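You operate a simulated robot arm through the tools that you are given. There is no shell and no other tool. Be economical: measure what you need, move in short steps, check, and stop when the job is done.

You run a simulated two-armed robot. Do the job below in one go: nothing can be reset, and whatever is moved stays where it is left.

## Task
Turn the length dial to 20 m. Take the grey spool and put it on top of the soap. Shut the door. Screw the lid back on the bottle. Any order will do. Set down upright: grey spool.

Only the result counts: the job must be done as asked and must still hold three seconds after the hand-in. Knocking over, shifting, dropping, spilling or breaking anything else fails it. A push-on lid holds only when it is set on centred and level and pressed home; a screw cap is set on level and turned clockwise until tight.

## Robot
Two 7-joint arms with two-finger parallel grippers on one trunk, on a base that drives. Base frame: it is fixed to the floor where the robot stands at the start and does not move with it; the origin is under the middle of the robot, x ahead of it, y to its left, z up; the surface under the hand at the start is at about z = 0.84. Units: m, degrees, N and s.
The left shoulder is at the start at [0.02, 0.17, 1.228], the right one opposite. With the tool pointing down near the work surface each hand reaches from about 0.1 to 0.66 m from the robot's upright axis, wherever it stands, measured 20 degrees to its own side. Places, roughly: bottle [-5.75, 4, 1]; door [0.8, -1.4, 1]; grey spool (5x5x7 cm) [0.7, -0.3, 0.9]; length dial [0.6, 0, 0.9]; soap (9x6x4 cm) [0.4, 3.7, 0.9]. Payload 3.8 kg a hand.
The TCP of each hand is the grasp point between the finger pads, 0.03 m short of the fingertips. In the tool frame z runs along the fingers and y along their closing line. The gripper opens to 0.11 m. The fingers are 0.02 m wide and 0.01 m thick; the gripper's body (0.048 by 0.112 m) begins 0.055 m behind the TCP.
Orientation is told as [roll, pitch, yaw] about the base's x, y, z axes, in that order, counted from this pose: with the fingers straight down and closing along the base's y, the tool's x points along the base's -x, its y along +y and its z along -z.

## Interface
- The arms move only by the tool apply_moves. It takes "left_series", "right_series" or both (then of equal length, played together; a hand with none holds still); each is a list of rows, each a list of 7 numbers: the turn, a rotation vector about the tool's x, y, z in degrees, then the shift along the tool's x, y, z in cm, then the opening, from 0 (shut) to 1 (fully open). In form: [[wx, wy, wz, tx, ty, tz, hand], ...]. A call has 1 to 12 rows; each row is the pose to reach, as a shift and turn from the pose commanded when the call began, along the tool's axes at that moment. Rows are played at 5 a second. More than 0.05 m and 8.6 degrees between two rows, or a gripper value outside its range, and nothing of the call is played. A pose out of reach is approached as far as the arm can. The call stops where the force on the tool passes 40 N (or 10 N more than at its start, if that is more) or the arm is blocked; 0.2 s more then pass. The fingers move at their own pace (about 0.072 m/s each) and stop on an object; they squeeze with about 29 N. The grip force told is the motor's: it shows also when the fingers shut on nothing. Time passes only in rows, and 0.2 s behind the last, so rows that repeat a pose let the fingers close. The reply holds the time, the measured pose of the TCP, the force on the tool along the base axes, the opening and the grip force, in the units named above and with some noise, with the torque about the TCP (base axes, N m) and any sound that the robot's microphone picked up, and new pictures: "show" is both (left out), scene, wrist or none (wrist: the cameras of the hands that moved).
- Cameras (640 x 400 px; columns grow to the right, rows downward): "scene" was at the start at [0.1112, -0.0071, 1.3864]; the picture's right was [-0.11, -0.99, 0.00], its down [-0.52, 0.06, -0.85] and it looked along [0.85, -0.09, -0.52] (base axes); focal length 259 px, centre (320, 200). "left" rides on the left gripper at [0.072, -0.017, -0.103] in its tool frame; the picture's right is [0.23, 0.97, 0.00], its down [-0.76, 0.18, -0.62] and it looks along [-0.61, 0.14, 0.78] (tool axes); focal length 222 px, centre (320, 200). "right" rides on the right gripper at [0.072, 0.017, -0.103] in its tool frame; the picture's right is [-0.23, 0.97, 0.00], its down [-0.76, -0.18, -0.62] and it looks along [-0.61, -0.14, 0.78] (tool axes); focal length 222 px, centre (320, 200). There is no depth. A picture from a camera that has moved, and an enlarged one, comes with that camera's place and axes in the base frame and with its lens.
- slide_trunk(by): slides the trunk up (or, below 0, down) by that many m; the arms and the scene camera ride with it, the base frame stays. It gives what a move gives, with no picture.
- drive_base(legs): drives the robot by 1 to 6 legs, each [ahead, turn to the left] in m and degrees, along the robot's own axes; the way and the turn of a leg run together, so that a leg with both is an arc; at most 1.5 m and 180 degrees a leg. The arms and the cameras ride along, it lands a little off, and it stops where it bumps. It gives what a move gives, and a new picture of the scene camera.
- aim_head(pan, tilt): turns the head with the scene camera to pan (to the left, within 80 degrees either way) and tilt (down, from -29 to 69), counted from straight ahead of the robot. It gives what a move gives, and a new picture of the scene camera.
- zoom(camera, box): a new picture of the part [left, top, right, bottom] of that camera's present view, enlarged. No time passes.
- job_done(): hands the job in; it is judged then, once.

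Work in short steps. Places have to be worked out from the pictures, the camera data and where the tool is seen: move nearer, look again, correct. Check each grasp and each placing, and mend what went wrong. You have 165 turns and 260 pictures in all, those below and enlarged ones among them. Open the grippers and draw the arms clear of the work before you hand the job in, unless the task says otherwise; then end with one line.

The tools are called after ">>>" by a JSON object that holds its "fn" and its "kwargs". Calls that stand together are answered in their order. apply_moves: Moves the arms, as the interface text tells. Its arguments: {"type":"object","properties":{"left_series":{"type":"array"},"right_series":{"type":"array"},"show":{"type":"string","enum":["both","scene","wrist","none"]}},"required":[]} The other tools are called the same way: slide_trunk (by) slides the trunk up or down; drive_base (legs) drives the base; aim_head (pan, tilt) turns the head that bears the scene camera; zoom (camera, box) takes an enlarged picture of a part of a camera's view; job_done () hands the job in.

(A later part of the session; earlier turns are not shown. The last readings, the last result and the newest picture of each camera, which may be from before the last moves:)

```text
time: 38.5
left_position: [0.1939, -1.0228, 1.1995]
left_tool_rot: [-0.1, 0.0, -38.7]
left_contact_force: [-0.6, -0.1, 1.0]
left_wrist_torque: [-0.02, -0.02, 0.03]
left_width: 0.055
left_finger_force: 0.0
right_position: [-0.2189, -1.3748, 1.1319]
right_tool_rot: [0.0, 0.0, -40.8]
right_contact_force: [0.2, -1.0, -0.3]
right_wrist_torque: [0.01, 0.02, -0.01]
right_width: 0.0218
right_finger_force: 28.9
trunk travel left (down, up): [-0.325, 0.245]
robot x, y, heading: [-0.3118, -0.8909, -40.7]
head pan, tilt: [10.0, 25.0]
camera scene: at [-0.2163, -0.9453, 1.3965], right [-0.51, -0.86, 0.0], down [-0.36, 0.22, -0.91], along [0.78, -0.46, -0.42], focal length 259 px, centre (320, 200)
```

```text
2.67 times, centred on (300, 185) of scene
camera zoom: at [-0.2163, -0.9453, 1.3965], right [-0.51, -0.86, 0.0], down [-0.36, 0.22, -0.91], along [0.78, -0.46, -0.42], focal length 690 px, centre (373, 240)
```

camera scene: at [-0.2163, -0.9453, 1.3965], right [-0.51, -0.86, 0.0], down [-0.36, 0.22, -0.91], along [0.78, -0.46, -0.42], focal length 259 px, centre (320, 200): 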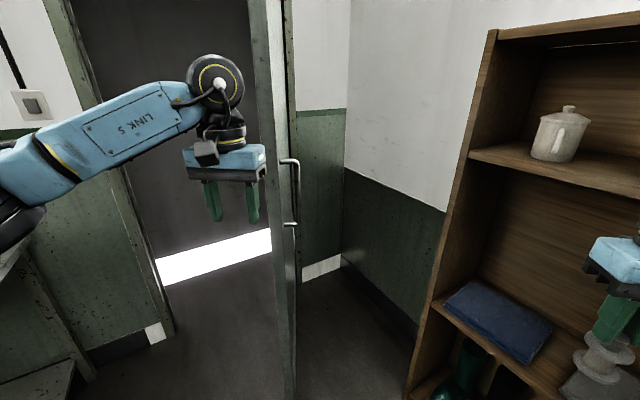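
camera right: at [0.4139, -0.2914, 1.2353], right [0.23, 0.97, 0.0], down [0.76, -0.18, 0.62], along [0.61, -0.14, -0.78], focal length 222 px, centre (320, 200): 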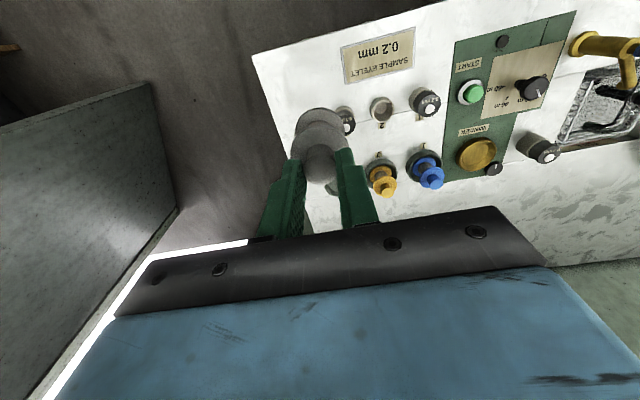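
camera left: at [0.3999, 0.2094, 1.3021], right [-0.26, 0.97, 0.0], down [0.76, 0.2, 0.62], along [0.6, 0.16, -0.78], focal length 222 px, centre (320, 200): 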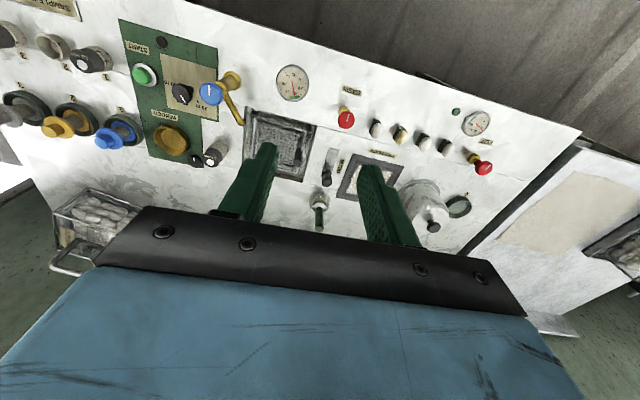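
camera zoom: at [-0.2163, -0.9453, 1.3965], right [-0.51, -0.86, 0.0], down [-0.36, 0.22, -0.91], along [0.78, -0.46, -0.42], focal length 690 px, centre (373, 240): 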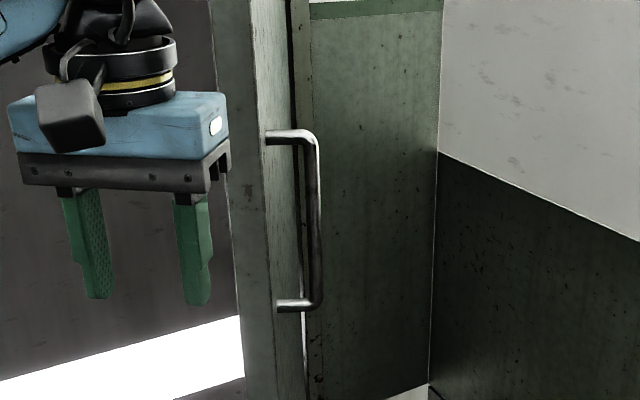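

The handle spans about z 0.94–1.17 near the free edge. I'll push above it with the closed left hand. First I bring that hand to the robot's middle at z ≈ 1.25 so it passes on the −y side of the door's edge.

>>> {"fn": "apply_moves", "kwargs": {"left_series": [[0, 0, 0, 0, -4, -1, 0.2], [0, 0, 0, 0, -8, -2, 0], [0, 0, 0, 0, -12, -3, 0], [0, 0, 0, 0, -16, -4, 0], [0, 0, 0, 0, -20, -5, 0], [0, 0, 0, 0, -23, -5, 0]], "show": "scene"}}

```text
time: 40.0
left_position: [0.05, -1.1995, 1.2499]
left_tool_rot: [0.0, 0.0, -38.6]
left_contact_force: [-0.5, 0.1, -0.4]
left_wrist_torque: [0.05, 0.02, 0.02]
left_width: 0.0001
left_finger_force: 29.1
right_position: [-0.2187, -1.3748, 1.1305]
right_tool_rot: [0.0, -0.1, -40.7]
right_contact_force: [-1.0, -0.8, 0.1]
right_wrist_torque: [0.05, 0.0, -0.02]
right_width: 0.0216
right_finger_force: 29.3
trunk travel left (down, up): [-0.325, 0.245]
robot x, y, heading: [-0.3131, -0.8864, -40.9]
head pan, tilt: [10.0, 25.0]
camera scene: at [-0.2168, -0.9458, 1.3965], right [-0.51, -0.86, 0.0], down [-0.36, 0.22, -0.91], along [0.78, -0.46, -0.42], focal length 259 px, centre (320, 200)
```

scene: 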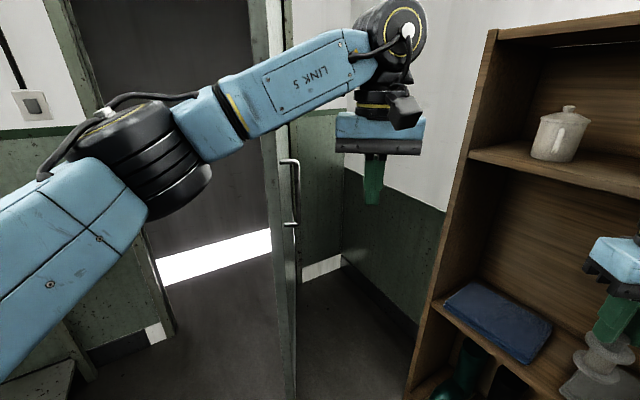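

Before driving, I tuck the right hand (with the spool) back so it stays off the shelf.

>>> {"fn": "apply_moves", "kwargs": {"right_series": [[0, 0, 0, 3, 1, 0, 0], [0, 0, 0, 6, 2, 0, 0], [0, 0, 0, 9, 3, 0, 0], [0, 0, 0, 12, 4, 0, 0]], "show": "none"}}

>>> {"fn": "drive_base", "kwargs": {"legs": [[0.3, 0]]}}

```text
time: 41.0
left_position: [0.051, -1.1987, 1.2498]
left_tool_rot: [0.0, 0.0, -38.9]
left_contact_force: [0.3, -0.4, 0.0]
left_wrist_torque: [0.0, 0.0, -0.01]
left_width: 0.0
left_finger_force: 28.9
right_position: [-0.2842, -1.2663, 1.1302]
right_tool_rot: [0.1, -0.1, -40.9]
right_contact_force: [-0.2, -0.2, 0.1]
right_wrist_torque: [0.0, 0.03, 0.0]
right_width: 0.0218
right_finger_force: 29.4
trunk travel left (down, up): [-0.325, 0.245]
robot x, y, heading: [-0.3114, -0.8834, -40.8]
head pan, tilt: [10.0, 25.0]
```

```text
time: 43.0
left_position: [0.2717, -1.3895, 1.249]
left_tool_rot: [0.0, 0.0, -38.9]
left_contact_force: [-0.1, 0.4, -0.2]
left_wrist_torque: [0.0, 0.02, -0.03]
left_width: 0.0001
left_finger_force: 28.8
right_position: [-0.0634, -1.4579, 1.1296]
right_tool_rot: [0.0, 0.0, -40.8]
right_contact_force: [0.0, -0.2, -0.3]
right_wrist_torque: [-0.01, 0.02, 0.01]
right_width: 0.0215
right_finger_force: 28.6
trunk travel left (down, up): [-0.325, 0.245]
robot x, y, heading: [-0.0911, -1.0749, -40.9]
head pan, tilt: [10.0, 25.0]
camera scene: at [0.0055, -1.1367, 1.3965], right [-0.51, -0.86, 0.0], down [-0.36, 0.22, -0.91], along [0.78, -0.46, -0.42], focal length 259 px, centre (320, 200)
```

scene: 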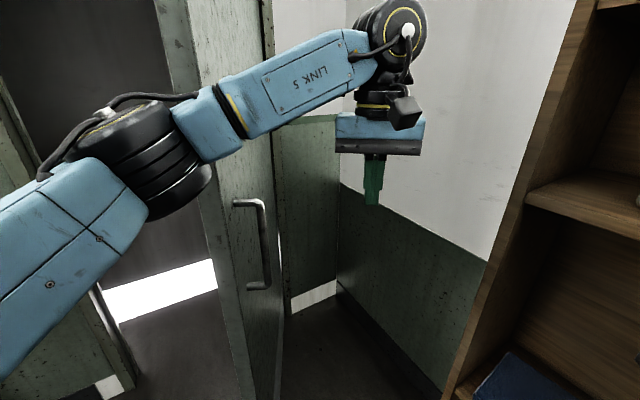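

The hand is on the −y side of the leaf. I extend it 12 cm forward, then push to the left against the door above the handle.

>>> {"fn": "apply_moves", "kwargs": {"left_series": [[0, 0, 0, -4, 0, 0, 0], [0, 0, 0, -8, 0, 0, 0], [0, 0, 0, -12, 0, 0, 0], [0, 0, 0, -12, 4, 0, 0], [0, 0, 0, -12, 8, 0, 0], [0, 0, 0, -12, 12, 0, 0], [0, 0, 0, -12, 16, 0, 0], [0, 0, 0, -12, 20, 0, 0]]}}

```text
time: 44.8
left_position: [0.4918, -1.3239, 1.2517]
left_tool_rot: [0.1, 0.1, -38.6]
left_contact_force: [-0.4, -1.0, -0.2]
left_wrist_torque: [0.01, -0.03, 0.0]
left_width: 0.0
left_finger_force: 28.6
left hand out of reach, approached as far as the arm can: row 3, 4, 5, 7, 8
right_position: [-0.063, -1.4588, 1.1303]
right_tool_rot: [0.0, 0.0, -40.9]
right_contact_force: [-0.1, -0.8, -0.2]
right_wrist_torque: [-0.01, 0.01, -0.02]
right_width: 0.0216
right_finger_force: 28.8
trunk travel left (down, up): [-0.325, 0.245]
robot x, y, heading: [-0.0877, -1.079, -40.9]
head pan, tilt: [10.0, 25.0]
camera scene: at [0.005, -1.1366, 1.3965], right [-0.51, -0.86, 0.0], down [-0.36, 0.22, -0.91], along [0.78, -0.46, -0.42], focal length 259 px, centre (320, 200)
camera left: at [0.4244, -1.2926, 1.3554], right [0.43, 0.9, 0.0], down [0.71, -0.34, 0.62], along [0.56, -0.27, -0.78], focal length 222 px, centre (320, 200)
```

scene: 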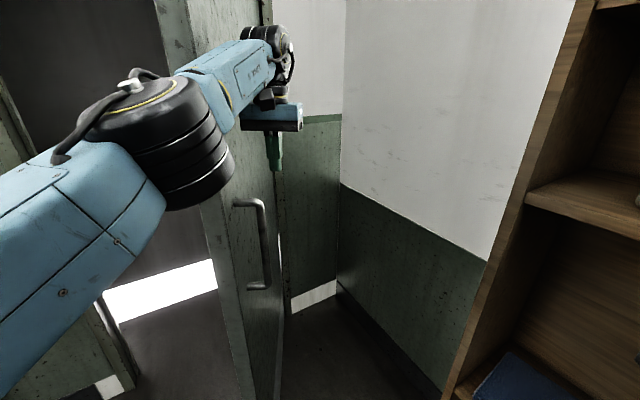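
left: 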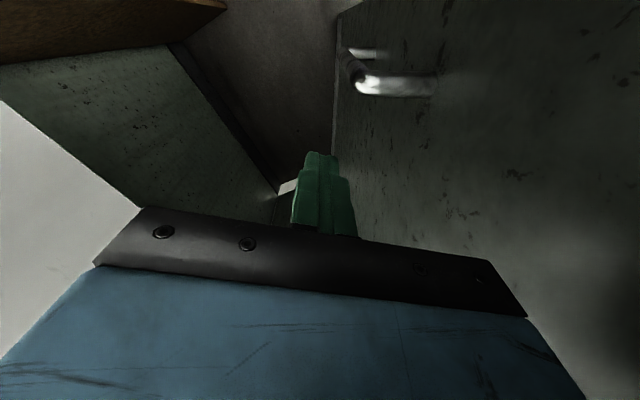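

The hand is at the door face. I sweep the door by driving a forward-left arc with the arm held.

>>> {"fn": "drive_base", "kwargs": {"legs": [[0.24, 41]]}}

```text
time: 45.6
left_position: [0.5092, -1.3119, 1.2503]
left_tool_rot: [-0.1, 0.3, -36.8]
left_contact_force: [0.0, 0.2, -0.1]
left_wrist_torque: [0.01, -0.01, 0.0]
left_width: 0.0
left_finger_force: 28.6
right_position: [-0.0401, -1.4639, 1.1301]
right_tool_rot: [0.0, 0.1, -38.7]
right_contact_force: [0.4, -0.5, -0.2]
right_wrist_torque: [0.01, 0.04, -0.03]
right_width: 0.0214
right_finger_force: 28.6
trunk travel left (down, up): [-0.325, 0.245]
robot x, y, heading: [-0.082, -1.0837, -39.3]
head pan, tilt: [10.0, 25.0]
stopped in leg 1: the robot was blocked; the commanded pose is now the measured one
camera scene: at [0.0174, -1.1409, 1.3963], right [-0.48, -0.88, 0.0], down [-0.37, 0.2, -0.91], along [0.79, -0.44, -0.42], focal length 259 px, centre (320, 200)
```

scene: 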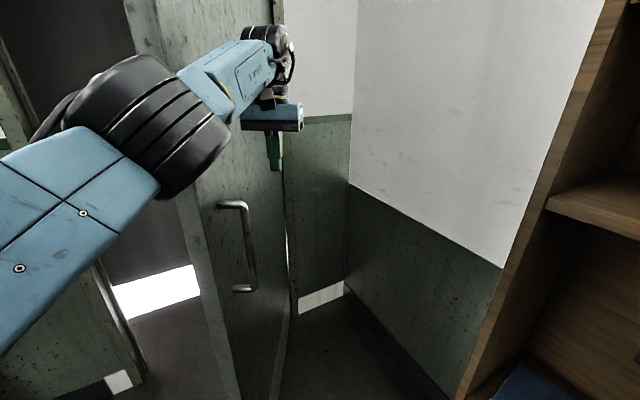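

The drive was blocked with no force on the tool, so the elbow is probably against the door's free edge. I back up a little and try pushing left with the arm alone.

>>> {"fn": "drive_base", "kwargs": {"legs": [[-0.08, 0]]}}

>>> {"fn": "apply_moves", "kwargs": {"left_series": [[0, 0, 0, 0, 3, 0, 0], [0, 0, 0, 0, 6, 0, 0], [0, 0, 0, 0, 9, 0, 0], [0, 0, 0, 0, 12, 0, 0], [0, 0, 0, 0.5, 15, 0, 0]]}}

```text
time: 46.7
left_position: [0.445, -1.2602, 1.2527]
left_tool_rot: [0.0, 0.1, -36.8]
left_contact_force: [-0.1, -0.6, -0.1]
left_wrist_torque: [-0.03, 0.01, -0.04]
left_width: 0.0
left_finger_force: 29.3
right_position: [-0.1014, -1.415, 1.131]
right_tool_rot: [-0.1, 0.0, -38.8]
right_contact_force: [0.9, 0.6, -0.2]
right_wrist_torque: [-0.03, 0.02, 0.0]
right_width: 0.0217
right_finger_force: 28.6
trunk travel left (down, up): [-0.325, 0.245]
robot x, y, heading: [-0.1443, -1.0372, -38.9]
head pan, tilt: [10.0, 25.0]
camera scene: at [-0.0462, -1.0904, 1.3966], right [-0.48, -0.88, 0.0], down [-0.37, 0.2, -0.91], along [0.79, -0.44, -0.42], focal length 259 px, centre (320, 200)
```

scene: 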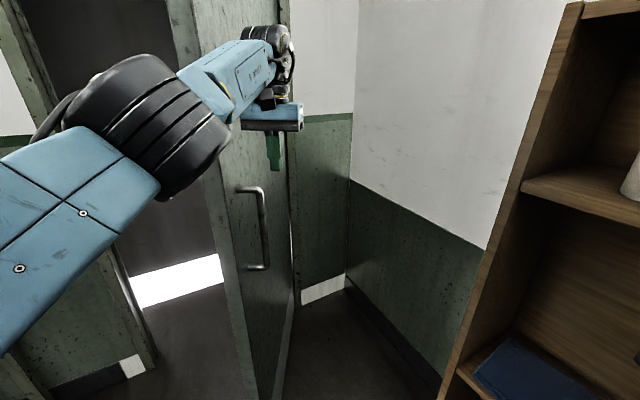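

```text
time: 47.9
left_position: [0.5293, -1.1342, 1.2518]
left_tool_rot: [0.0, 0.0, -36.8]
left_contact_force: [0.0, -0.5, -0.4]
left_wrist_torque: [-0.03, 0.02, -0.01]
left_width: 0.0
left_finger_force: 28.9
left hand out of reach, approached as far as the arm can: row 1
right_position: [-0.1023, -1.4143, 1.1309]
right_tool_rot: [0.0, 0.0, -38.7]
right_contact_force: [1.0, -0.6, -0.4]
right_wrist_torque: [-0.04, -0.02, -0.01]
right_width: 0.0215
right_finger_force: 29.0
trunk travel left (down, up): [-0.325, 0.245]
robot x, y, heading: [-0.144, -1.0345, -38.9]
head pan, tilt: [10.0, 25.0]
camera scene: at [-0.0449, -1.0899, 1.3966], right [-0.48, -0.88, 0.0], down [-0.37, 0.2, -0.91], along [0.79, -0.44, -0.42], focal length 259 px, centre (320, 200)
camera left: at [0.4618, -1.106, 1.3551], right [0.4, 0.92, 0.0], down [0.72, -0.31, 0.62], along [0.57, -0.25, -0.78], focal length 222 px, centre (320, 200)
```

scene: 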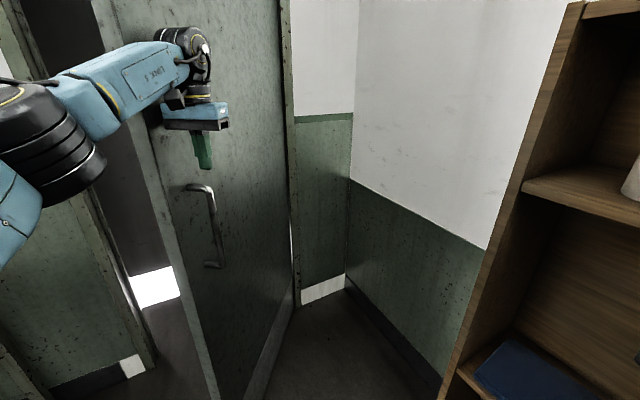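
left: 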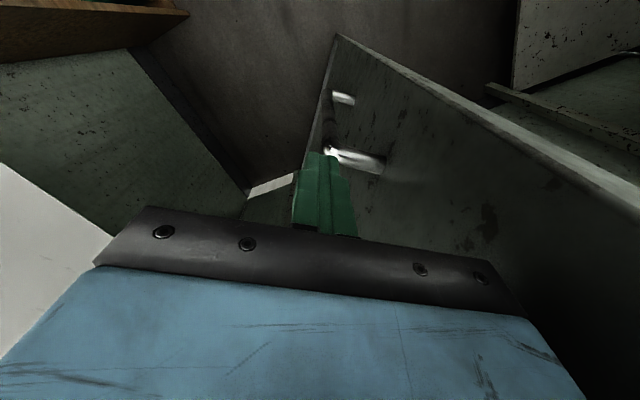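

The door is swinging (it moves easily). I continue with a forward-left arc.

>>> {"fn": "drive_base", "kwargs": {"legs": [[0.2, 22]]}}

```text
time: 49.5
left_position: [0.6839, -0.9588, 1.2488]
left_tool_rot: [-1.6, -0.5, -18.1]
left_contact_force: [0.1, -0.4, 0.0]
left_wrist_torque: [0.04, -0.01, -0.01]
left_width: 0.0002
left_finger_force: 28.6
right_position: [0.1707, -1.4351, 1.1463]
right_tool_rot: [-2.5, -1.4, -22.0]
right_contact_force: [0.3, -0.1, -0.2]
right_wrist_torque: [0.03, 0.02, 0.0]
right_width: 0.0216
right_finger_force: 29.2
trunk travel left (down, up): [-0.325, 0.245]
robot x, y, heading: [0.0198, -1.0959, -24.7]
head pan, tilt: [10.0, 25.0]
stopped in leg 1: the robot was blocked; the commanded pose is now the measured one
camera scene: at [0.1307, -1.0831, 1.3972], right [-0.26, -0.97, 0.03], down [-0.41, 0.08, -0.91], along [0.88, -0.25, -0.41], focal length 259 px, centre (320, 200)
```

scene: 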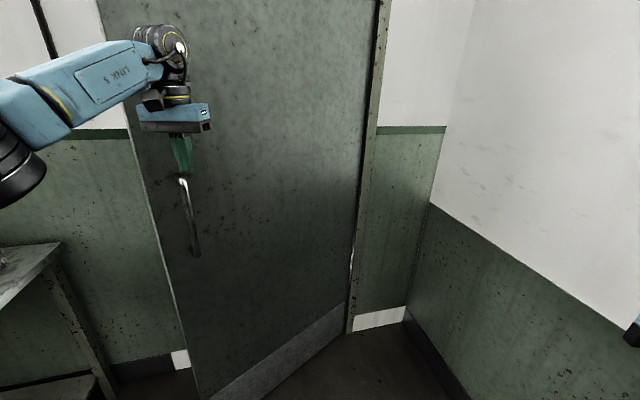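

The door is now about half closed but the robot was blocked and leans slightly. I back off a bit to relieve it and look at the readings.

>>> {"fn": "drive_base", "kwargs": {"legs": [[-0.08, 0]]}}

>>> {"fn": "aim_head", "kwargs": {"pan": 25, "tilt": 30}}

```text
time: 50.6
left_position: [0.6115, -0.9548, 1.2531]
left_tool_rot: [-0.4, -0.3, -18.1]
left_contact_force: [0.0, -0.8, -0.8]
left_wrist_torque: [0.02, -0.01, 0.0]
left_width: 0.0
left_finger_force: 29.0
right_position: [0.0962, -1.4275, 1.1371]
right_tool_rot: [-1.3, -0.7, -22.3]
right_contact_force: [0.3, -0.1, -1.2]
right_wrist_torque: [0.01, -0.04, 0.02]
right_width: 0.0219
right_finger_force: 29.2
trunk travel left (down, up): [-0.325, 0.245]
robot x, y, heading: [-0.0484, -1.0689, -24.8]
head pan, tilt: [10.0, 25.0]
camera scene: at [0.055, -1.0856, 1.3973], right [-0.26, -0.97, 0.01], down [-0.4, 0.1, -0.91], along [0.88, -0.24, -0.42], focal length 259 px, centre (320, 200)
```

scene: 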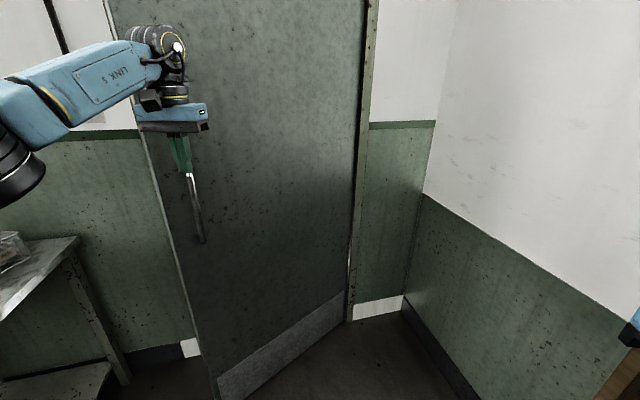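

```text
time: 51.3
left_position: [0.6123, -0.9553, 1.2537]
left_tool_rot: [-0.4, -0.2, -18.2]
left_contact_force: [0.6, 0.4, 0.2]
left_wrist_torque: [0.03, 0.0, 0.02]
left_width: 0.0
left_finger_force: 29.1
right_position: [0.0963, -1.4294, 1.1369]
right_tool_rot: [-1.2, -0.8, -22.5]
right_contact_force: [-0.8, -0.5, -0.8]
right_wrist_torque: [-0.02, 0.01, 0.0]
right_width: 0.0214
right_finger_force: 28.7
trunk travel left (down, up): [-0.325, 0.245]
robot x, y, heading: [-0.0486, -1.0665, -25.1]
head pan, tilt: [25.0, 30.0]
camera scene: at [0.0576, -1.062, 1.389], right [0.0, -1.0, 0.01], down [-0.5, -0.01, -0.87], along [0.87, 0.0, -0.5], focal length 259 px, centre (320, 200)
```

scene: 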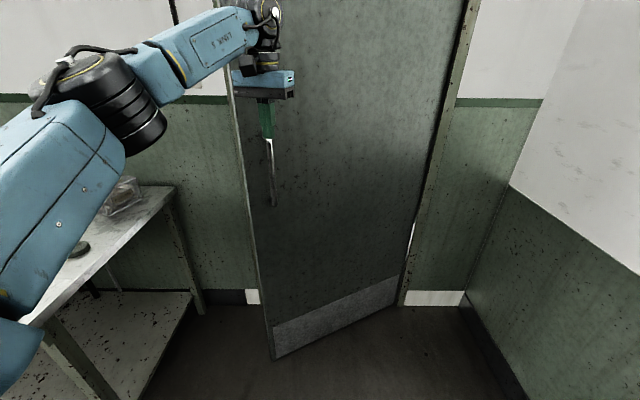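

The door is now roughly 26° open (edge near [0.82, −0.82]). I bring the left hand to the middle, then turn to face +x to push the door home frontally.

>>> {"fn": "apply_moves", "kwargs": {"left_series": [[0, 0, 0, 3, -2, 0, 0], [0, 0, 0, 6, -4, 0, 0], [0, 0, 0, 9, -7, 0, 0], [0, 0, 0, 11, -10, 0, 0], [0, 0, 0, 13, -13, 0, 0]], "show": "none"}}

>>> {"fn": "drive_base", "kwargs": {"legs": [[0, 25]]}}

```text
time: 52.5
left_position: [0.4455, -1.0346, 1.2541]
left_tool_rot: [-0.5, -0.4, -18.0]
left_contact_force: [0.2, 0.0, -0.5]
left_wrist_torque: [-0.02, 0.0, -0.01]
left_width: 0.0
left_finger_force: 29.5
right_position: [0.0975, -1.4294, 1.1373]
right_tool_rot: [-1.2, -0.8, -22.3]
right_contact_force: [0.2, -0.3, -0.2]
right_wrist_torque: [0.04, 0.01, -0.02]
right_width: 0.0215
right_finger_force: 29.0
trunk travel left (down, up): [-0.325, 0.245]
robot x, y, heading: [-0.0487, -1.0696, -24.9]
head pan, tilt: [25.0, 30.0]
```

```text
time: 54.2
left_position: [0.3985, -0.8449, 1.2525]
left_tool_rot: [-0.1, 0.1, 6.1]
left_contact_force: [-0.2, -0.5, -0.2]
left_wrist_torque: [-0.06, 0.0, 0.01]
left_width: 0.0002
left_finger_force: 29.0
right_position: [0.2397, -1.3444, 1.133]
right_tool_rot: [-0.8, -0.4, 1.8]
right_contact_force: [-0.2, -0.3, -0.7]
right_wrist_torque: [0.01, 0.02, 0.01]
right_width: 0.0218
right_finger_force: 28.7
trunk travel left (down, up): [-0.325, 0.245]
robot x, y, heading: [-0.0446, -1.0674, -1.0]
head pan, tilt: [25.0, 30.0]
camera scene: at [0.056, -1.0282, 1.3886], right [0.41, -0.91, 0.0], down [-0.46, -0.2, -0.87], along [0.79, 0.35, -0.5], focal length 259 px, centre (320, 200)
```

scene: 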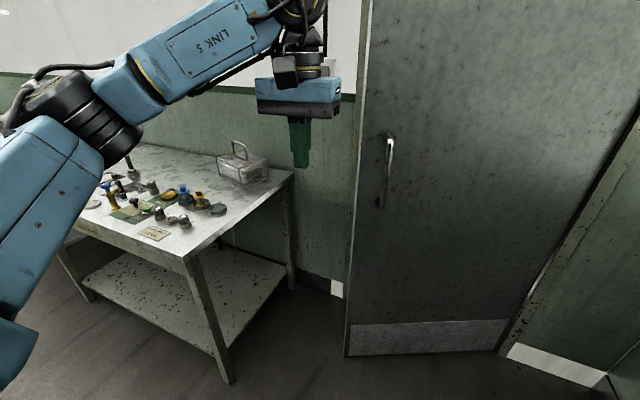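

Posture is normal again and the door is almost closed. I move the hand to y ≈ −0.93, slightly forward, and drive ahead to push the face.

>>> {"fn": "apply_moves", "kwargs": {"left_series": [[0, 0, 0, -2, -3, 0, 0], [0, 0, 0, -5, -6, 0, 0], [0, 0, 0, -8, -8.5, 0, 0], [0, 0, 0, -10, -9.5, 0, 0]], "show": "none"}}

>>> {"fn": "drive_base", "kwargs": {"legs": [[0.45, 1]]}}

```text
time: 55.2
left_position: [0.5076, -0.9263, 1.2515]
left_tool_rot: [0.0, 0.1, 6.0]
left_contact_force: [-0.6, 0.1, 0.1]
left_wrist_torque: [-0.01, -0.01, 0.0]
left_width: 0.0001
left_finger_force: 29.2
right_position: [0.2398, -1.3457, 1.1331]
right_tool_rot: [-0.7, -0.4, 1.9]
right_contact_force: [0.3, -0.7, -0.6]
right_wrist_torque: [-0.02, -0.04, 0.03]
right_width: 0.0214
right_finger_force: 29.2
trunk travel left (down, up): [-0.325, 0.245]
robot x, y, heading: [-0.0512, -1.0693, -0.7]
head pan, tilt: [25.0, 30.0]
```

```text
time: 57.9
left_position: [0.9551, -0.9198, 1.2506]
left_tool_rot: [0.0, 0.2, 7.0]
left_contact_force: [-0.1, -1.6, 0.2]
left_wrist_torque: [0.02, 0.04, 0.01]
left_width: 0.0
left_finger_force: 28.7
right_position: [0.693, -1.3428, 1.131]
right_tool_rot: [-0.7, -0.3, 2.8]
right_contact_force: [-0.3, 0.0, 0.1]
right_wrist_torque: [-0.01, -0.01, 0.05]
right_width: 0.0215
right_finger_force: 29.0
trunk travel left (down, up): [-0.325, 0.245]
robot x, y, heading: [0.4005, -1.0649, 0.2]
head pan, tilt: [25.0, 30.0]
camera scene: at [0.5048, -1.0295, 1.3885], right [0.43, -0.91, 0.0], down [-0.45, -0.21, -0.87], along [0.78, 0.37, -0.5], focal length 259 px, centre (320, 200)
```

scene: 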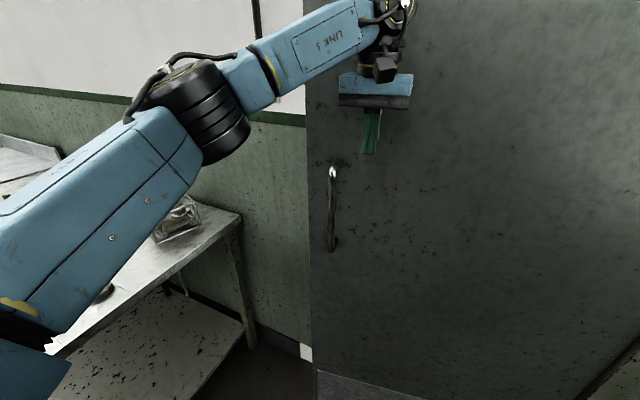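

The door follows. I keep pushing ahead in small amounts.

>>> {"fn": "drive_base", "kwargs": {"legs": [[0.1, 0]]}}

```text
time: 59.0
left_position: [1.0529, -0.9208, 1.2511]
left_tool_rot: [0.0, 0.1, 6.8]
left_contact_force: [0.8, 0.1, -0.6]
left_wrist_torque: [0.01, 0.03, 0.02]
left_width: 0.0
left_finger_force: 28.9
right_position: [0.7907, -1.3435, 1.1327]
right_tool_rot: [-0.7, -0.3, 2.7]
right_contact_force: [0.2, 0.0, -0.4]
right_wrist_torque: [0.0, -0.02, -0.02]
right_width: 0.0218
right_finger_force: 28.9
trunk travel left (down, up): [-0.325, 0.245]
robot x, y, heading: [0.4991, -1.0703, 0.1]
head pan, tilt: [25.0, 30.0]
camera scene: at [0.6031, -1.0296, 1.3885], right [0.42, -0.91, 0.0], down [-0.45, -0.21, -0.87], along [0.78, 0.37, -0.5], focal length 259 px, centre (320, 200)
```

scene: 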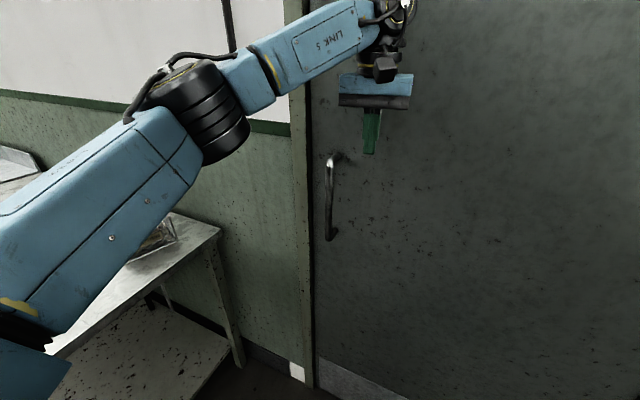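

The edge is nearly at the jamb. I push the last bit with the arm to feel the stop.

>>> {"fn": "apply_moves", "kwargs": {"left_series": [[0, 0, 0, -1.5, 0, 0, 0], [0, 0, 0, -3, 0, 0, 0], [0, 0, 0, -4.5, 0, 0, 0], [0, 0, 0, -6, 0, 0, 0], [0, 0, 0, -7.5, 0, 0, 0]]}}

```text
time: 60.2
left_position: [1.1001, -0.912, 1.2433]
left_tool_rot: [0.1, -0.1, 6.6]
left_contact_force: [-0.3, 0.2, -0.3]
left_wrist_torque: [0.01, -0.02, 0.01]
left_width: 0.0
left_finger_force: 29.1
left hand out of reach, approached as far as the arm can: row 4, 5
right_position: [0.79, -1.3434, 1.1328]
right_tool_rot: [-0.7, -0.4, 2.7]
right_contact_force: [0.3, -0.6, -0.8]
right_wrist_torque: [0.0, 0.01, 0.01]
right_width: 0.0212
right_finger_force: 29.0
trunk travel left (down, up): [-0.325, 0.245]
robot x, y, heading: [0.5018, -1.073, 0.0]
head pan, tilt: [25.0, 30.0]
camera scene: at [0.6019, -1.03, 1.3886], right [0.42, -0.91, 0.0], down [-0.45, -0.21, -0.87], along [0.78, 0.37, -0.5], focal length 259 px, centre (320, 200)
camera left: at [1.0297, -0.9396, 1.3475], right [-0.34, 0.94, 0.0], down [0.74, 0.27, 0.62], along [0.59, 0.21, -0.78], focal length 222 px, centre (320, 200)
```

scene: 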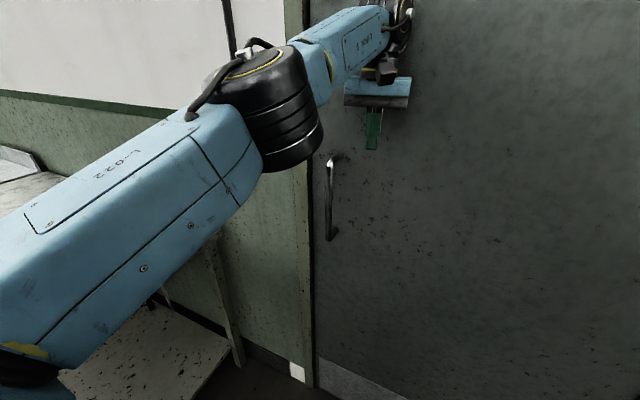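
left: 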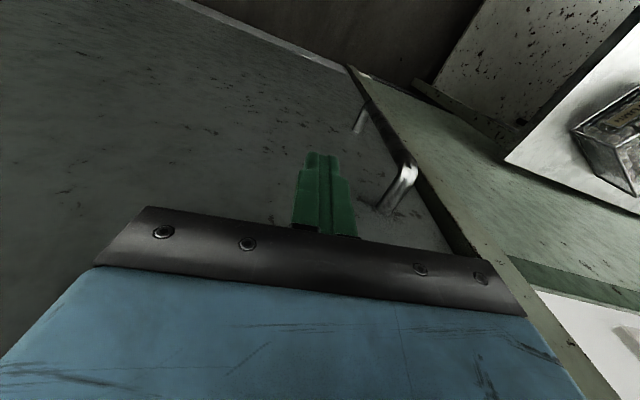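

The handle did not move in the picture while the hand advanced, so the door may already be shut. I drive a few cm more to press it home.

>>> {"fn": "drive_base", "kwargs": {"legs": [[0.06, 0]]}}

>>> {"fn": "zoom", "kwargs": {"camera": "left", "box": [300, 40, 540, 240]}}

```text
time: 61.0
left_position: [1.1046, -0.9112, 1.2482]
left_tool_rot: [0.3, 1.3, 6.4]
left_contact_force: [-33.4, 3.7, -0.8]
left_wrist_torque: [-0.35, -3.21, -0.17]
left_width: 0.0
left_finger_force: 29.3
right_position: [0.8021, -1.3414, 1.1344]
right_tool_rot: [-0.8, -0.8, 2.8]
right_contact_force: [-0.3, 0.7, -0.6]
right_wrist_torque: [0.0, 0.01, 0.03]
right_width: 0.0218
right_finger_force: 28.5
trunk travel left (down, up): [-0.325, 0.245]
robot x, y, heading: [0.5126, -1.0697, -0.0]
head pan, tilt: [25.0, 30.0]
stopped in leg 1: the force on the tool passed its limit at 121 N (the readings are from after the stop); the commanded pose is now the measured one
camera scene: at [0.6113, -1.0284, 1.3891], right [0.43, -0.9, 0.0], down [-0.45, -0.21, -0.87], along [0.79, 0.37, -0.5], focal length 259 px, centre (320, 200)
```

scene: 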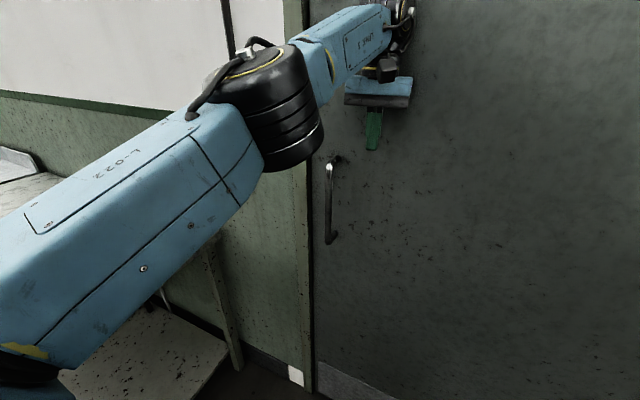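

```text
2.00 times, centred on (420, 140) of left
camera zoom: at [1.0353, -0.9384, 1.3536], right [-0.33, 0.94, 0.01], down [0.75, 0.26, 0.61], along [0.57, 0.21, -0.8], focal length 444 px, centre (120, 320)
```

zoom: 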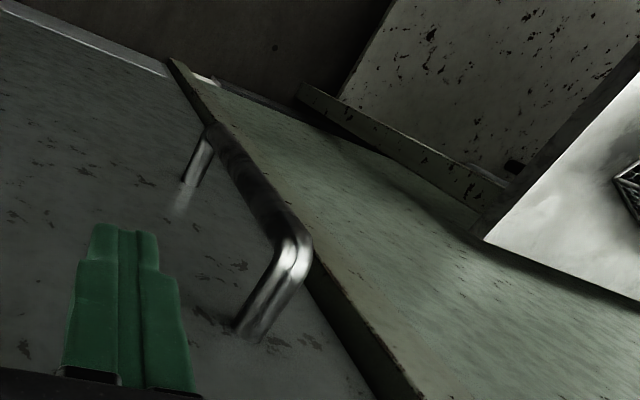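

The door is shut against its stop (force spike while pressing). I back away and tuck in the left hand.

>>> {"fn": "drive_base", "kwargs": {"legs": [[-0.85, 0]]}}

>>> {"fn": "apply_moves", "kwargs": {"left_series": [[0, 0, 0, 4, 0, 0, 0], [0, 0, 0, 8, 1, 0, 0], [0, 0, 0, 12, 3, 0, 0], [0, 0, 0, 16, 5, 0, 0], [0, 0, 0, 20, 7, 0, 0], [0, 0, 0, 24, 9, 0, 0]], "show": "scene"}}

```text
time: 65.5
left_position: [0.2893, -0.922, 1.2445]
left_tool_rot: [0.4, 1.6, 4.4]
left_contact_force: [-0.9, -0.2, -1.0]
left_wrist_torque: [0.02, 0.02, 0.02]
left_width: 0.0001
left_finger_force: 29.0
right_position: [-0.0297, -1.3399, 1.1333]
right_tool_rot: [-0.8, -0.4, 0.8]
right_contact_force: [-0.4, 0.0, 0.1]
right_wrist_torque: [-0.02, 0.0, -0.02]
right_width: 0.0216
right_finger_force: 28.6
trunk travel left (down, up): [-0.325, 0.245]
robot x, y, heading: [-0.3115, -1.0586, -1.7]
head pan, tilt: [25.0, 30.0]
camera scene: at [-0.2072, -1.0209, 1.3886], right [0.39, -0.92, 0.0], down [-0.46, -0.2, -0.87], along [0.8, 0.34, -0.5], focal length 259 px, centre (320, 200)
```

scene: 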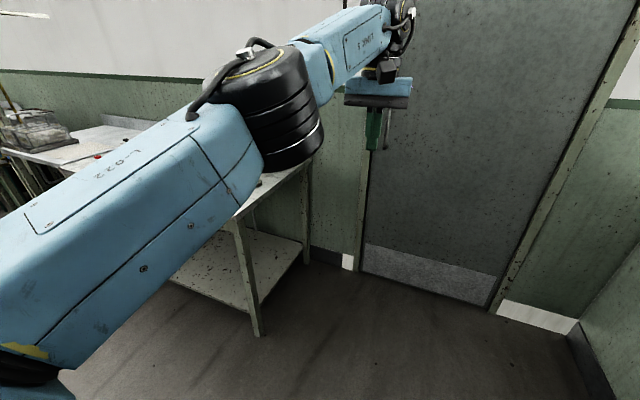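

```text
time: 66.9
left_position: [0.0404, -0.8511, 1.2556]
left_tool_rot: [0.4, 1.4, 4.5]
left_contact_force: [0.0, 0.0, 0.5]
left_wrist_torque: [-0.02, 0.02, -0.01]
left_width: 0.0002
left_finger_force: 28.9
right_position: [-0.0298, -1.3406, 1.1335]
right_tool_rot: [-0.7, -0.5, 0.8]
right_contact_force: [0.6, 0.2, -0.1]
right_wrist_torque: [0.03, -0.02, 0.0]
right_width: 0.0215
right_finger_force: 28.9
trunk travel left (down, up): [-0.325, 0.245]
robot x, y, heading: [-0.3122, -1.0588, -1.9]
head pan, tilt: [25.0, 30.0]
camera scene: at [-0.2078, -1.0207, 1.3887], right [0.39, -0.92, 0.0], down [-0.46, -0.2, -0.87], along [0.8, 0.34, -0.5], focal length 259 px, centre (320, 200)
```

scene: 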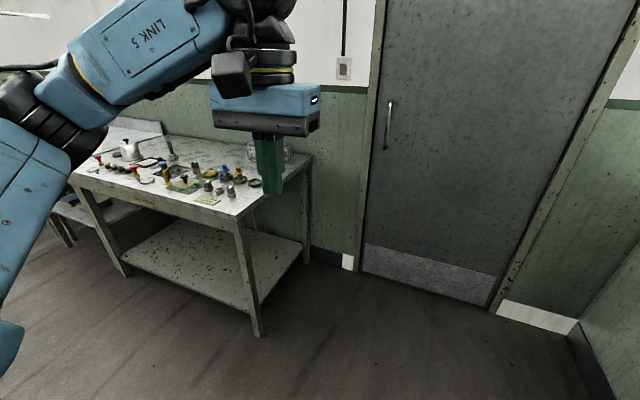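

The door stays shut. Next I turn left to face +y, with the head forward, to plan the drive to the soap.

>>> {"fn": "drive_base", "kwargs": {"legs": [[0, 92]]}}

>>> {"fn": "aim_head", "kwargs": {"pan": -10, "tilt": 15}}

```text
time: 71.1
left_position: [-0.5282, -0.7099, 1.255]
left_tool_rot: [0.4, 1.6, 96.0]
left_contact_force: [0.4, 0.2, 0.1]
left_wrist_torque: [0.02, 0.03, -0.04]
left_width: 0.0
left_finger_force: 29.1
right_position: [-0.037, -0.7678, 1.1314]
right_tool_rot: [-0.6, -0.5, 92.4]
right_contact_force: [0.2, 0.2, -0.3]
right_wrist_torque: [0.02, 0.02, 0.02]
right_width: 0.0216
right_finger_force: 28.9
trunk travel left (down, up): [-0.325, 0.245]
robot x, y, heading: [-0.3126, -1.0581, 89.5]
head pan, tilt: [25.0, 30.0]
camera scene: at [-0.3488, -0.9525, 1.3886], right [0.91, 0.42, 0.0], down [0.21, -0.45, -0.87], along [-0.36, 0.79, -0.5], focal length 259 px, centre (320, 200)
```

scene: 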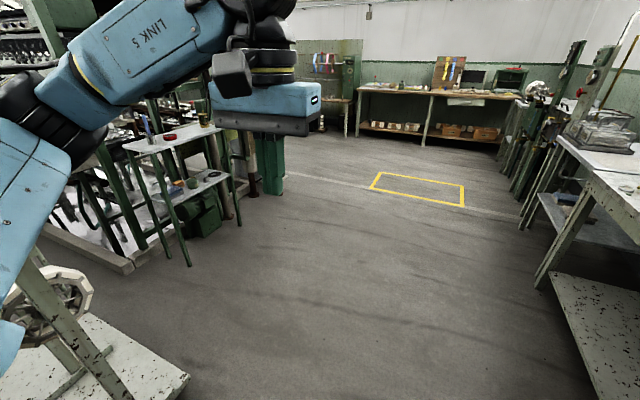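

```text
time: 72.2
left_position: [-0.5274, -0.7105, 1.2551]
left_tool_rot: [0.4, 1.6, 95.9]
left_contact_force: [0.1, -0.7, 0.4]
left_wrist_torque: [0.04, 0.02, 0.02]
left_width: 0.0
left_finger_force: 28.3
right_position: [-0.0362, -0.7686, 1.1312]
right_tool_rot: [-0.6, -0.4, 92.3]
right_contact_force: [0.2, 0.7, -0.3]
right_wrist_torque: [0.02, 0.03, 0.04]
right_width: 0.0218
right_finger_force: 29.1
trunk travel left (down, up): [-0.325, 0.245]
robot x, y, heading: [-0.3132, -1.0571, 89.8]
head pan, tilt: [-10.0, 15.0]
camera scene: at [-0.2942, -0.9428, 1.4127], right [0.98, -0.18, 0.0], down [-0.05, -0.26, -0.97], along [0.17, 0.95, -0.26], focal length 259 px, centre (320, 200)
```

scene: 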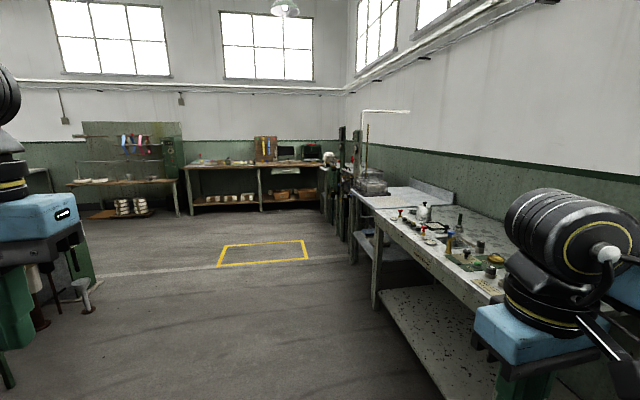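

The corridor along x ≈ −0.3 is free. I drive ahead 2.7 m in two legs and look for the soap.

>>> {"fn": "drive_base", "kwargs": {"legs": [[1.4, 0], [1.3, 0]]}}

>>> {"fn": "aim_head", "kwargs": {"pan": -25, "tilt": 20}}

```text
time: 85.1
left_position: [-0.5063, 1.951, 1.2544]
left_tool_rot: [0.4, 1.6, 95.2]
left_contact_force: [0.5, -0.1, -0.4]
left_wrist_torque: [0.0, -0.01, 0.03]
left_width: 0.0002
left_finger_force: 28.9
right_position: [-0.0162, 1.8851, 1.1327]
right_tool_rot: [-0.7, -0.4, 91.6]
right_contact_force: [-1.2, 1.1, -0.4]
right_wrist_torque: [-0.03, 0.05, -0.02]
right_width: 0.0213
right_finger_force: 29.5
trunk travel left (down, up): [-0.325, 0.245]
robot x, y, heading: [-0.2929, 1.5976, 89.0]
head pan, tilt: [-10.0, 15.0]
camera scene: at [-0.2746, 1.7145, 1.4128], right [0.98, -0.19, 0.0], down [-0.05, -0.25, -0.97], along [0.18, 0.95, -0.26], focal length 259 px, centre (320, 200)
```

scene: 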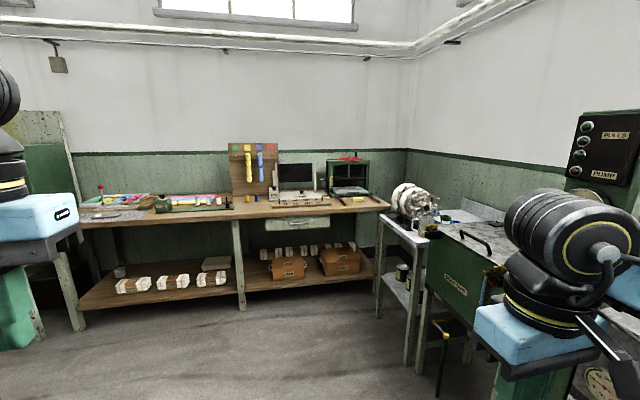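

```text
time: 85.8
left_position: [-0.5057, 1.9498, 1.255]
left_tool_rot: [0.4, 1.6, 95.1]
left_contact_force: [0.2, 0.5, 0.8]
left_wrist_torque: [-0.06, 0.03, -0.01]
left_width: 0.0
left_finger_force: 28.9
right_position: [-0.0152, 1.8863, 1.132]
right_tool_rot: [-0.7, -0.2, 91.6]
right_contact_force: [0.3, -0.5, -0.6]
right_wrist_torque: [0.02, 0.0, 0.0]
right_width: 0.0217
right_finger_force: 28.9
trunk travel left (down, up): [-0.325, 0.245]
robot x, y, heading: [-0.2948, 1.5988, 88.8]
head pan, tilt: [-25.0, 20.0]
camera scene: at [-0.2517, 1.7062, 1.4047], right [0.9, -0.44, 0.0], down [-0.15, -0.31, -0.94], along [0.41, 0.84, -0.34], focal length 259 px, centre (320, 200)
```

scene: 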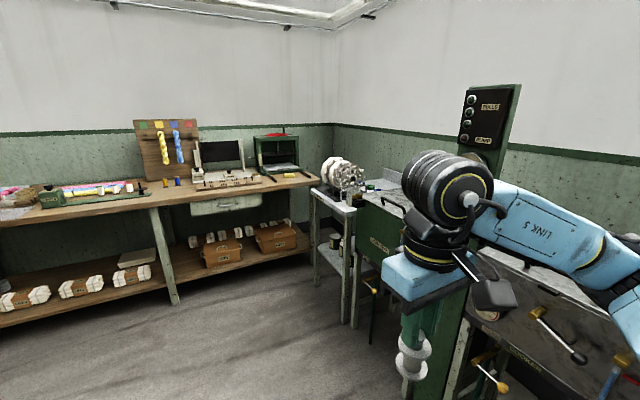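

The predicted soap position projects to about (284, 170), where there is a small yellowish item at the end of the bench. I zoom.

>>> {"fn": "zoom", "kwargs": {"camera": "scene", "box": [160, 110, 400, 260]}}

```text
2.67 times, centred on (280, 185) of scene
camera zoom: at [-0.2517, 1.7062, 1.4047], right [0.9, -0.44, 0.0], down [-0.15, -0.31, -0.94], along [0.41, 0.84, -0.34], focal length 690 px, centre (427, 240)
```

zoom: 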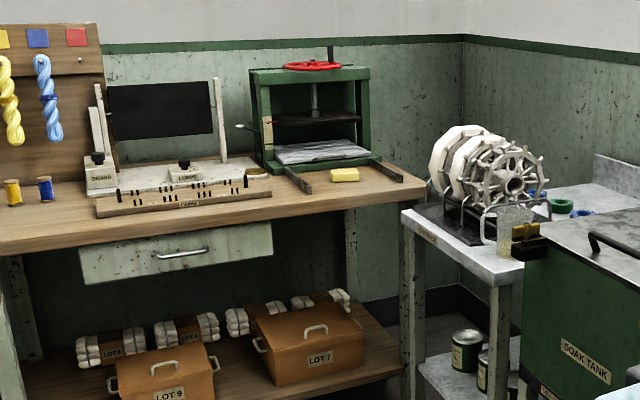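

The soap is the yellow bar near [0.41, 3.64] at the bench's right end. I drive up to about [0, 3.05].

>>> {"fn": "drive_base", "kwargs": {"legs": [[0, -9.5], [1.45, 0]]}}

>>> {"fn": "aim_head", "kwargs": {"pan": -25, "tilt": 35}}

```text
time: 94.0
left_position: [-0.1668, 3.4555, 1.2556]
left_tool_rot: [0.3, 1.6, 85.7]
left_contact_force: [-0.1, -0.2, -0.1]
left_wrist_torque: [0.01, -0.01, 0.01]
left_width: 0.0
left_finger_force: 29.2
right_position: [0.3066, 3.3094, 1.1339]
right_tool_rot: [-0.7, -0.4, 82.0]
right_contact_force: [-0.1, 0.0, -0.7]
right_wrist_torque: [-0.05, -0.02, 0.01]
right_width: 0.0216
right_finger_force: 29.1
trunk travel left (down, up): [-0.325, 0.245]
robot x, y, heading: [-0.0158, 3.0701, 79.6]
head pan, tilt: [-25.0, 20.0]
camera scene: at [0.0435, 3.1726, 1.4046], right [0.81, -0.58, 0.0], down [-0.2, -0.28, -0.94], along [0.55, 0.76, -0.34], focal length 259 px, centre (320, 200)
```

scene: 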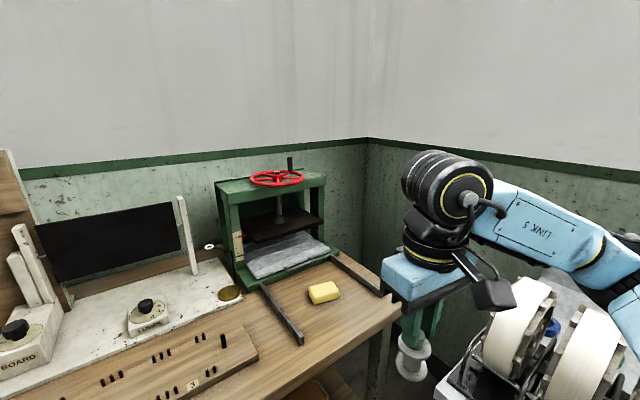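

```text
time: 94.7
left_position: [-0.1652, 3.4538, 1.2542]
left_tool_rot: [0.4, 1.5, 85.6]
left_contact_force: [0.4, 0.6, -0.7]
left_wrist_torque: [0.02, 0.0, -0.02]
left_width: 0.0
left_finger_force: 29.1
right_position: [0.3071, 3.3101, 1.1328]
right_tool_rot: [-0.7, -0.4, 82.0]
right_contact_force: [-0.1, 0.1, -0.1]
right_wrist_torque: [0.02, 0.0, -0.04]
right_width: 0.0216
right_finger_force: 29.6
trunk travel left (down, up): [-0.325, 0.245]
robot x, y, heading: [-0.0148, 3.0765, 79.5]
head pan, tilt: [-25.0, 35.0]
camera scene: at [0.0405, 3.1682, 1.3808], right [0.81, -0.58, 0.0], down [-0.33, -0.47, -0.82], along [0.48, 0.67, -0.57], focal length 259 px, centre (320, 200)
```

scene: 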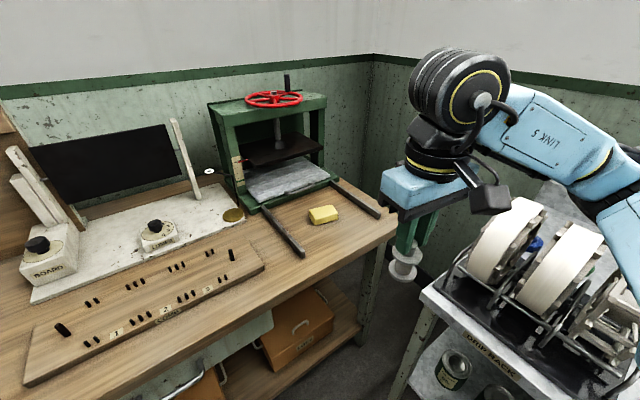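

I zoom on the soap to measure its top.

>>> {"fn": "zoom", "kwargs": {"camera": "scene", "box": [270, 180, 390, 255]}}

```text
5.33 times, centred on (330, 218) of scene
camera zoom: at [0.0405, 3.1682, 1.3808], right [0.81, -0.58, 0.0], down [-0.33, -0.47, -0.82], along [0.48, 0.67, -0.57], focal length 1380 px, centre (267, 107)
```

zoom: 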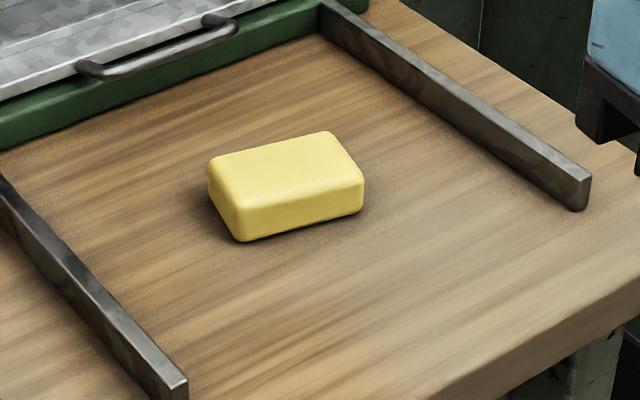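

The soap's top centre is near [0.433, 3.697], which needs the robot closer, about [0.1, 3.2]. I raise the trunk a little for clearance over the rack, back up and come in on a better line.

>>> {"fn": "slide_trunk", "kwargs": {"by": 0.08}}

>>> {"fn": "drive_base", "kwargs": {"legs": [[-0.3, 0], [0, -11.5], [0.43, 0], [0, 7]]}}

```text
time: 95.9
left_position: [-0.1666, 3.4554, 1.3345]
left_tool_rot: [0.4, 1.6, 85.7]
left_contact_force: [0.0, -0.5, -0.7]
left_wrist_torque: [-0.01, 0.02, 0.01]
left_width: 0.0
left_finger_force: 28.9
right_position: [0.3066, 3.3103, 1.2128]
right_tool_rot: [-0.7, -0.4, 82.0]
right_contact_force: [-0.2, -0.2, -0.9]
right_wrist_torque: [0.01, -0.02, -0.04]
right_width: 0.0214
right_finger_force: 29.5
trunk travel left (down, up): [-0.405, 0.165]
robot x, y, heading: [-0.0159, 3.0748, 79.5]
head pan, tilt: [-25.0, 35.0]
```

```text
time: 101.5
left_position: [-0.0262, 3.5574, 1.3338]
left_tool_rot: [0.4, 1.7, 80.4]
left_contact_force: [-0.5, -0.1, -0.2]
left_wrist_torque: [-0.02, -0.03, -0.01]
left_width: 0.0002
left_finger_force: 28.6
right_position: [0.4317, 3.3698, 1.2128]
right_tool_rot: [-0.8, -0.4, 76.8]
right_contact_force: [0.3, -0.7, 0.6]
right_wrist_torque: [0.01, -0.02, -0.02]
right_width: 0.0216
right_finger_force: 28.8
trunk travel left (down, up): [-0.405, 0.165]
robot x, y, heading: [0.0907, 3.1636, 74.3]
head pan, tilt: [-25.0, 35.0]
camera scene: at [0.1541, 3.2537, 1.4608], right [0.76, -0.65, 0.0], down [-0.37, -0.43, -0.82], along [0.54, 0.62, -0.57], focal length 259 px, centre (320, 200)
```

scene: 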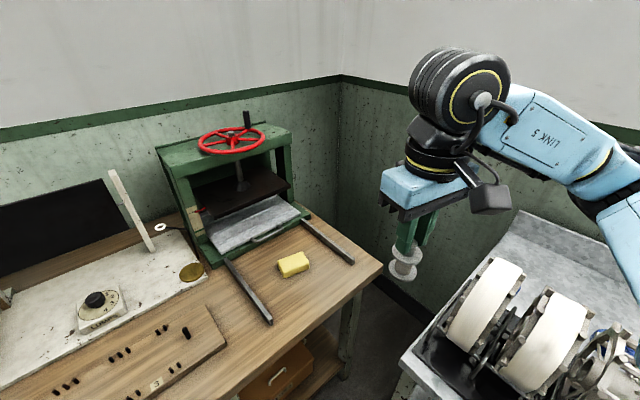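

The robot is in place. I re-measure the soap from here.

>>> {"fn": "zoom", "kwargs": {"camera": "scene", "box": [230, 225, 350, 300]}}

```text
5.33 times, centred on (290, 262) of scene
camera zoom: at [0.1541, 3.2537, 1.4608], right [0.76, -0.65, 0.0], down [-0.37, -0.43, -0.82], along [0.54, 0.62, -0.57], focal length 1380 px, centre (480, -133)
```

zoom: 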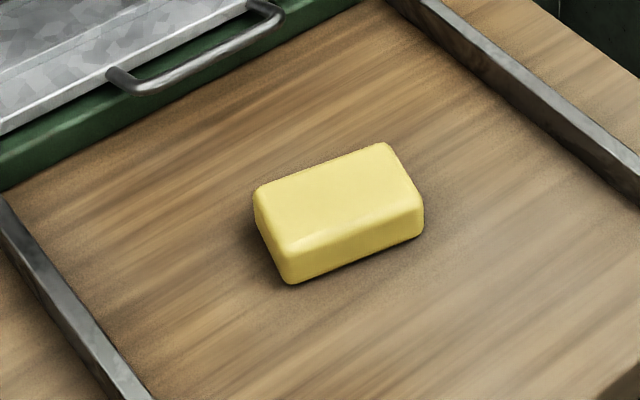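

Both views agree on a soap top centre near [0.437, 3.698] at z ≈ 0.88. I level the hand and move the spool most of the way over it at a safe height.

>>> {"fn": "apply_moves", "kwargs": {"right_series": [[-0.3, -0.3, 0, -4, 1, 1, 0], [-0.57, -0.69, 0, -8, 2, 2, 0], [-0.57, -0.69, 0, -12, 3, 3, 0], [-0.57, -0.69, 0, -16, 4, 4, 0], [-0.57, -0.69, 0, -20, 5, 5, 0], [-0.57, -0.69, 0, -24, 6, 6, 0], [-0.57, -0.69, 0, -28, 7, 7, 0]]}}

```text
time: 103.1
left_position: [-0.0265, 3.5584, 1.3351]
left_tool_rot: [0.4, 1.6, 80.4]
left_contact_force: [0.2, 0.4, -0.5]
left_wrist_torque: [0.01, -0.01, -0.01]
left_width: 0.0001
left_finger_force: 29.1
right_position: [0.4303, 3.6616, 1.1445]
right_tool_rot: [-0.2, -1.1, 76.8]
right_contact_force: [0.3, -0.3, -0.6]
right_wrist_torque: [0.04, 0.0, 0.02]
right_width: 0.0217
right_finger_force: 28.6
trunk travel left (down, up): [-0.405, 0.165]
robot x, y, heading: [0.0906, 3.1628, 74.4]
head pan, tilt: [-25.0, 35.0]
camera scene: at [0.1539, 3.2543, 1.4607], right [0.76, -0.65, 0.0], down [-0.37, -0.43, -0.82], along [0.54, 0.62, -0.57], focal length 259 px, centre (320, 200)
camera right: at [0.3971, 3.5933, 1.247], right [-0.9, 0.44, 0.0], down [0.34, 0.69, 0.64], along [0.28, 0.57, -0.77], focal length 222 px, centre (320, 200)
```

scene: 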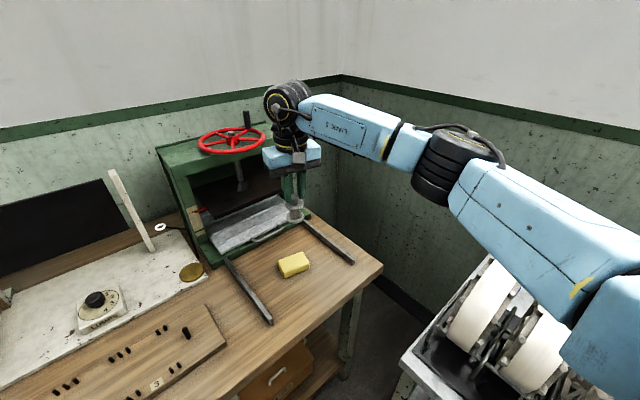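
right: 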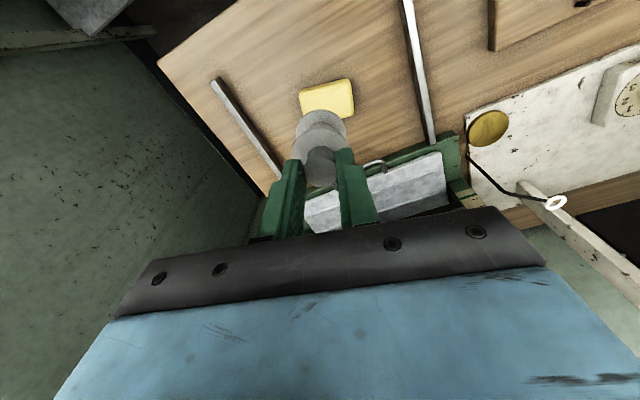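

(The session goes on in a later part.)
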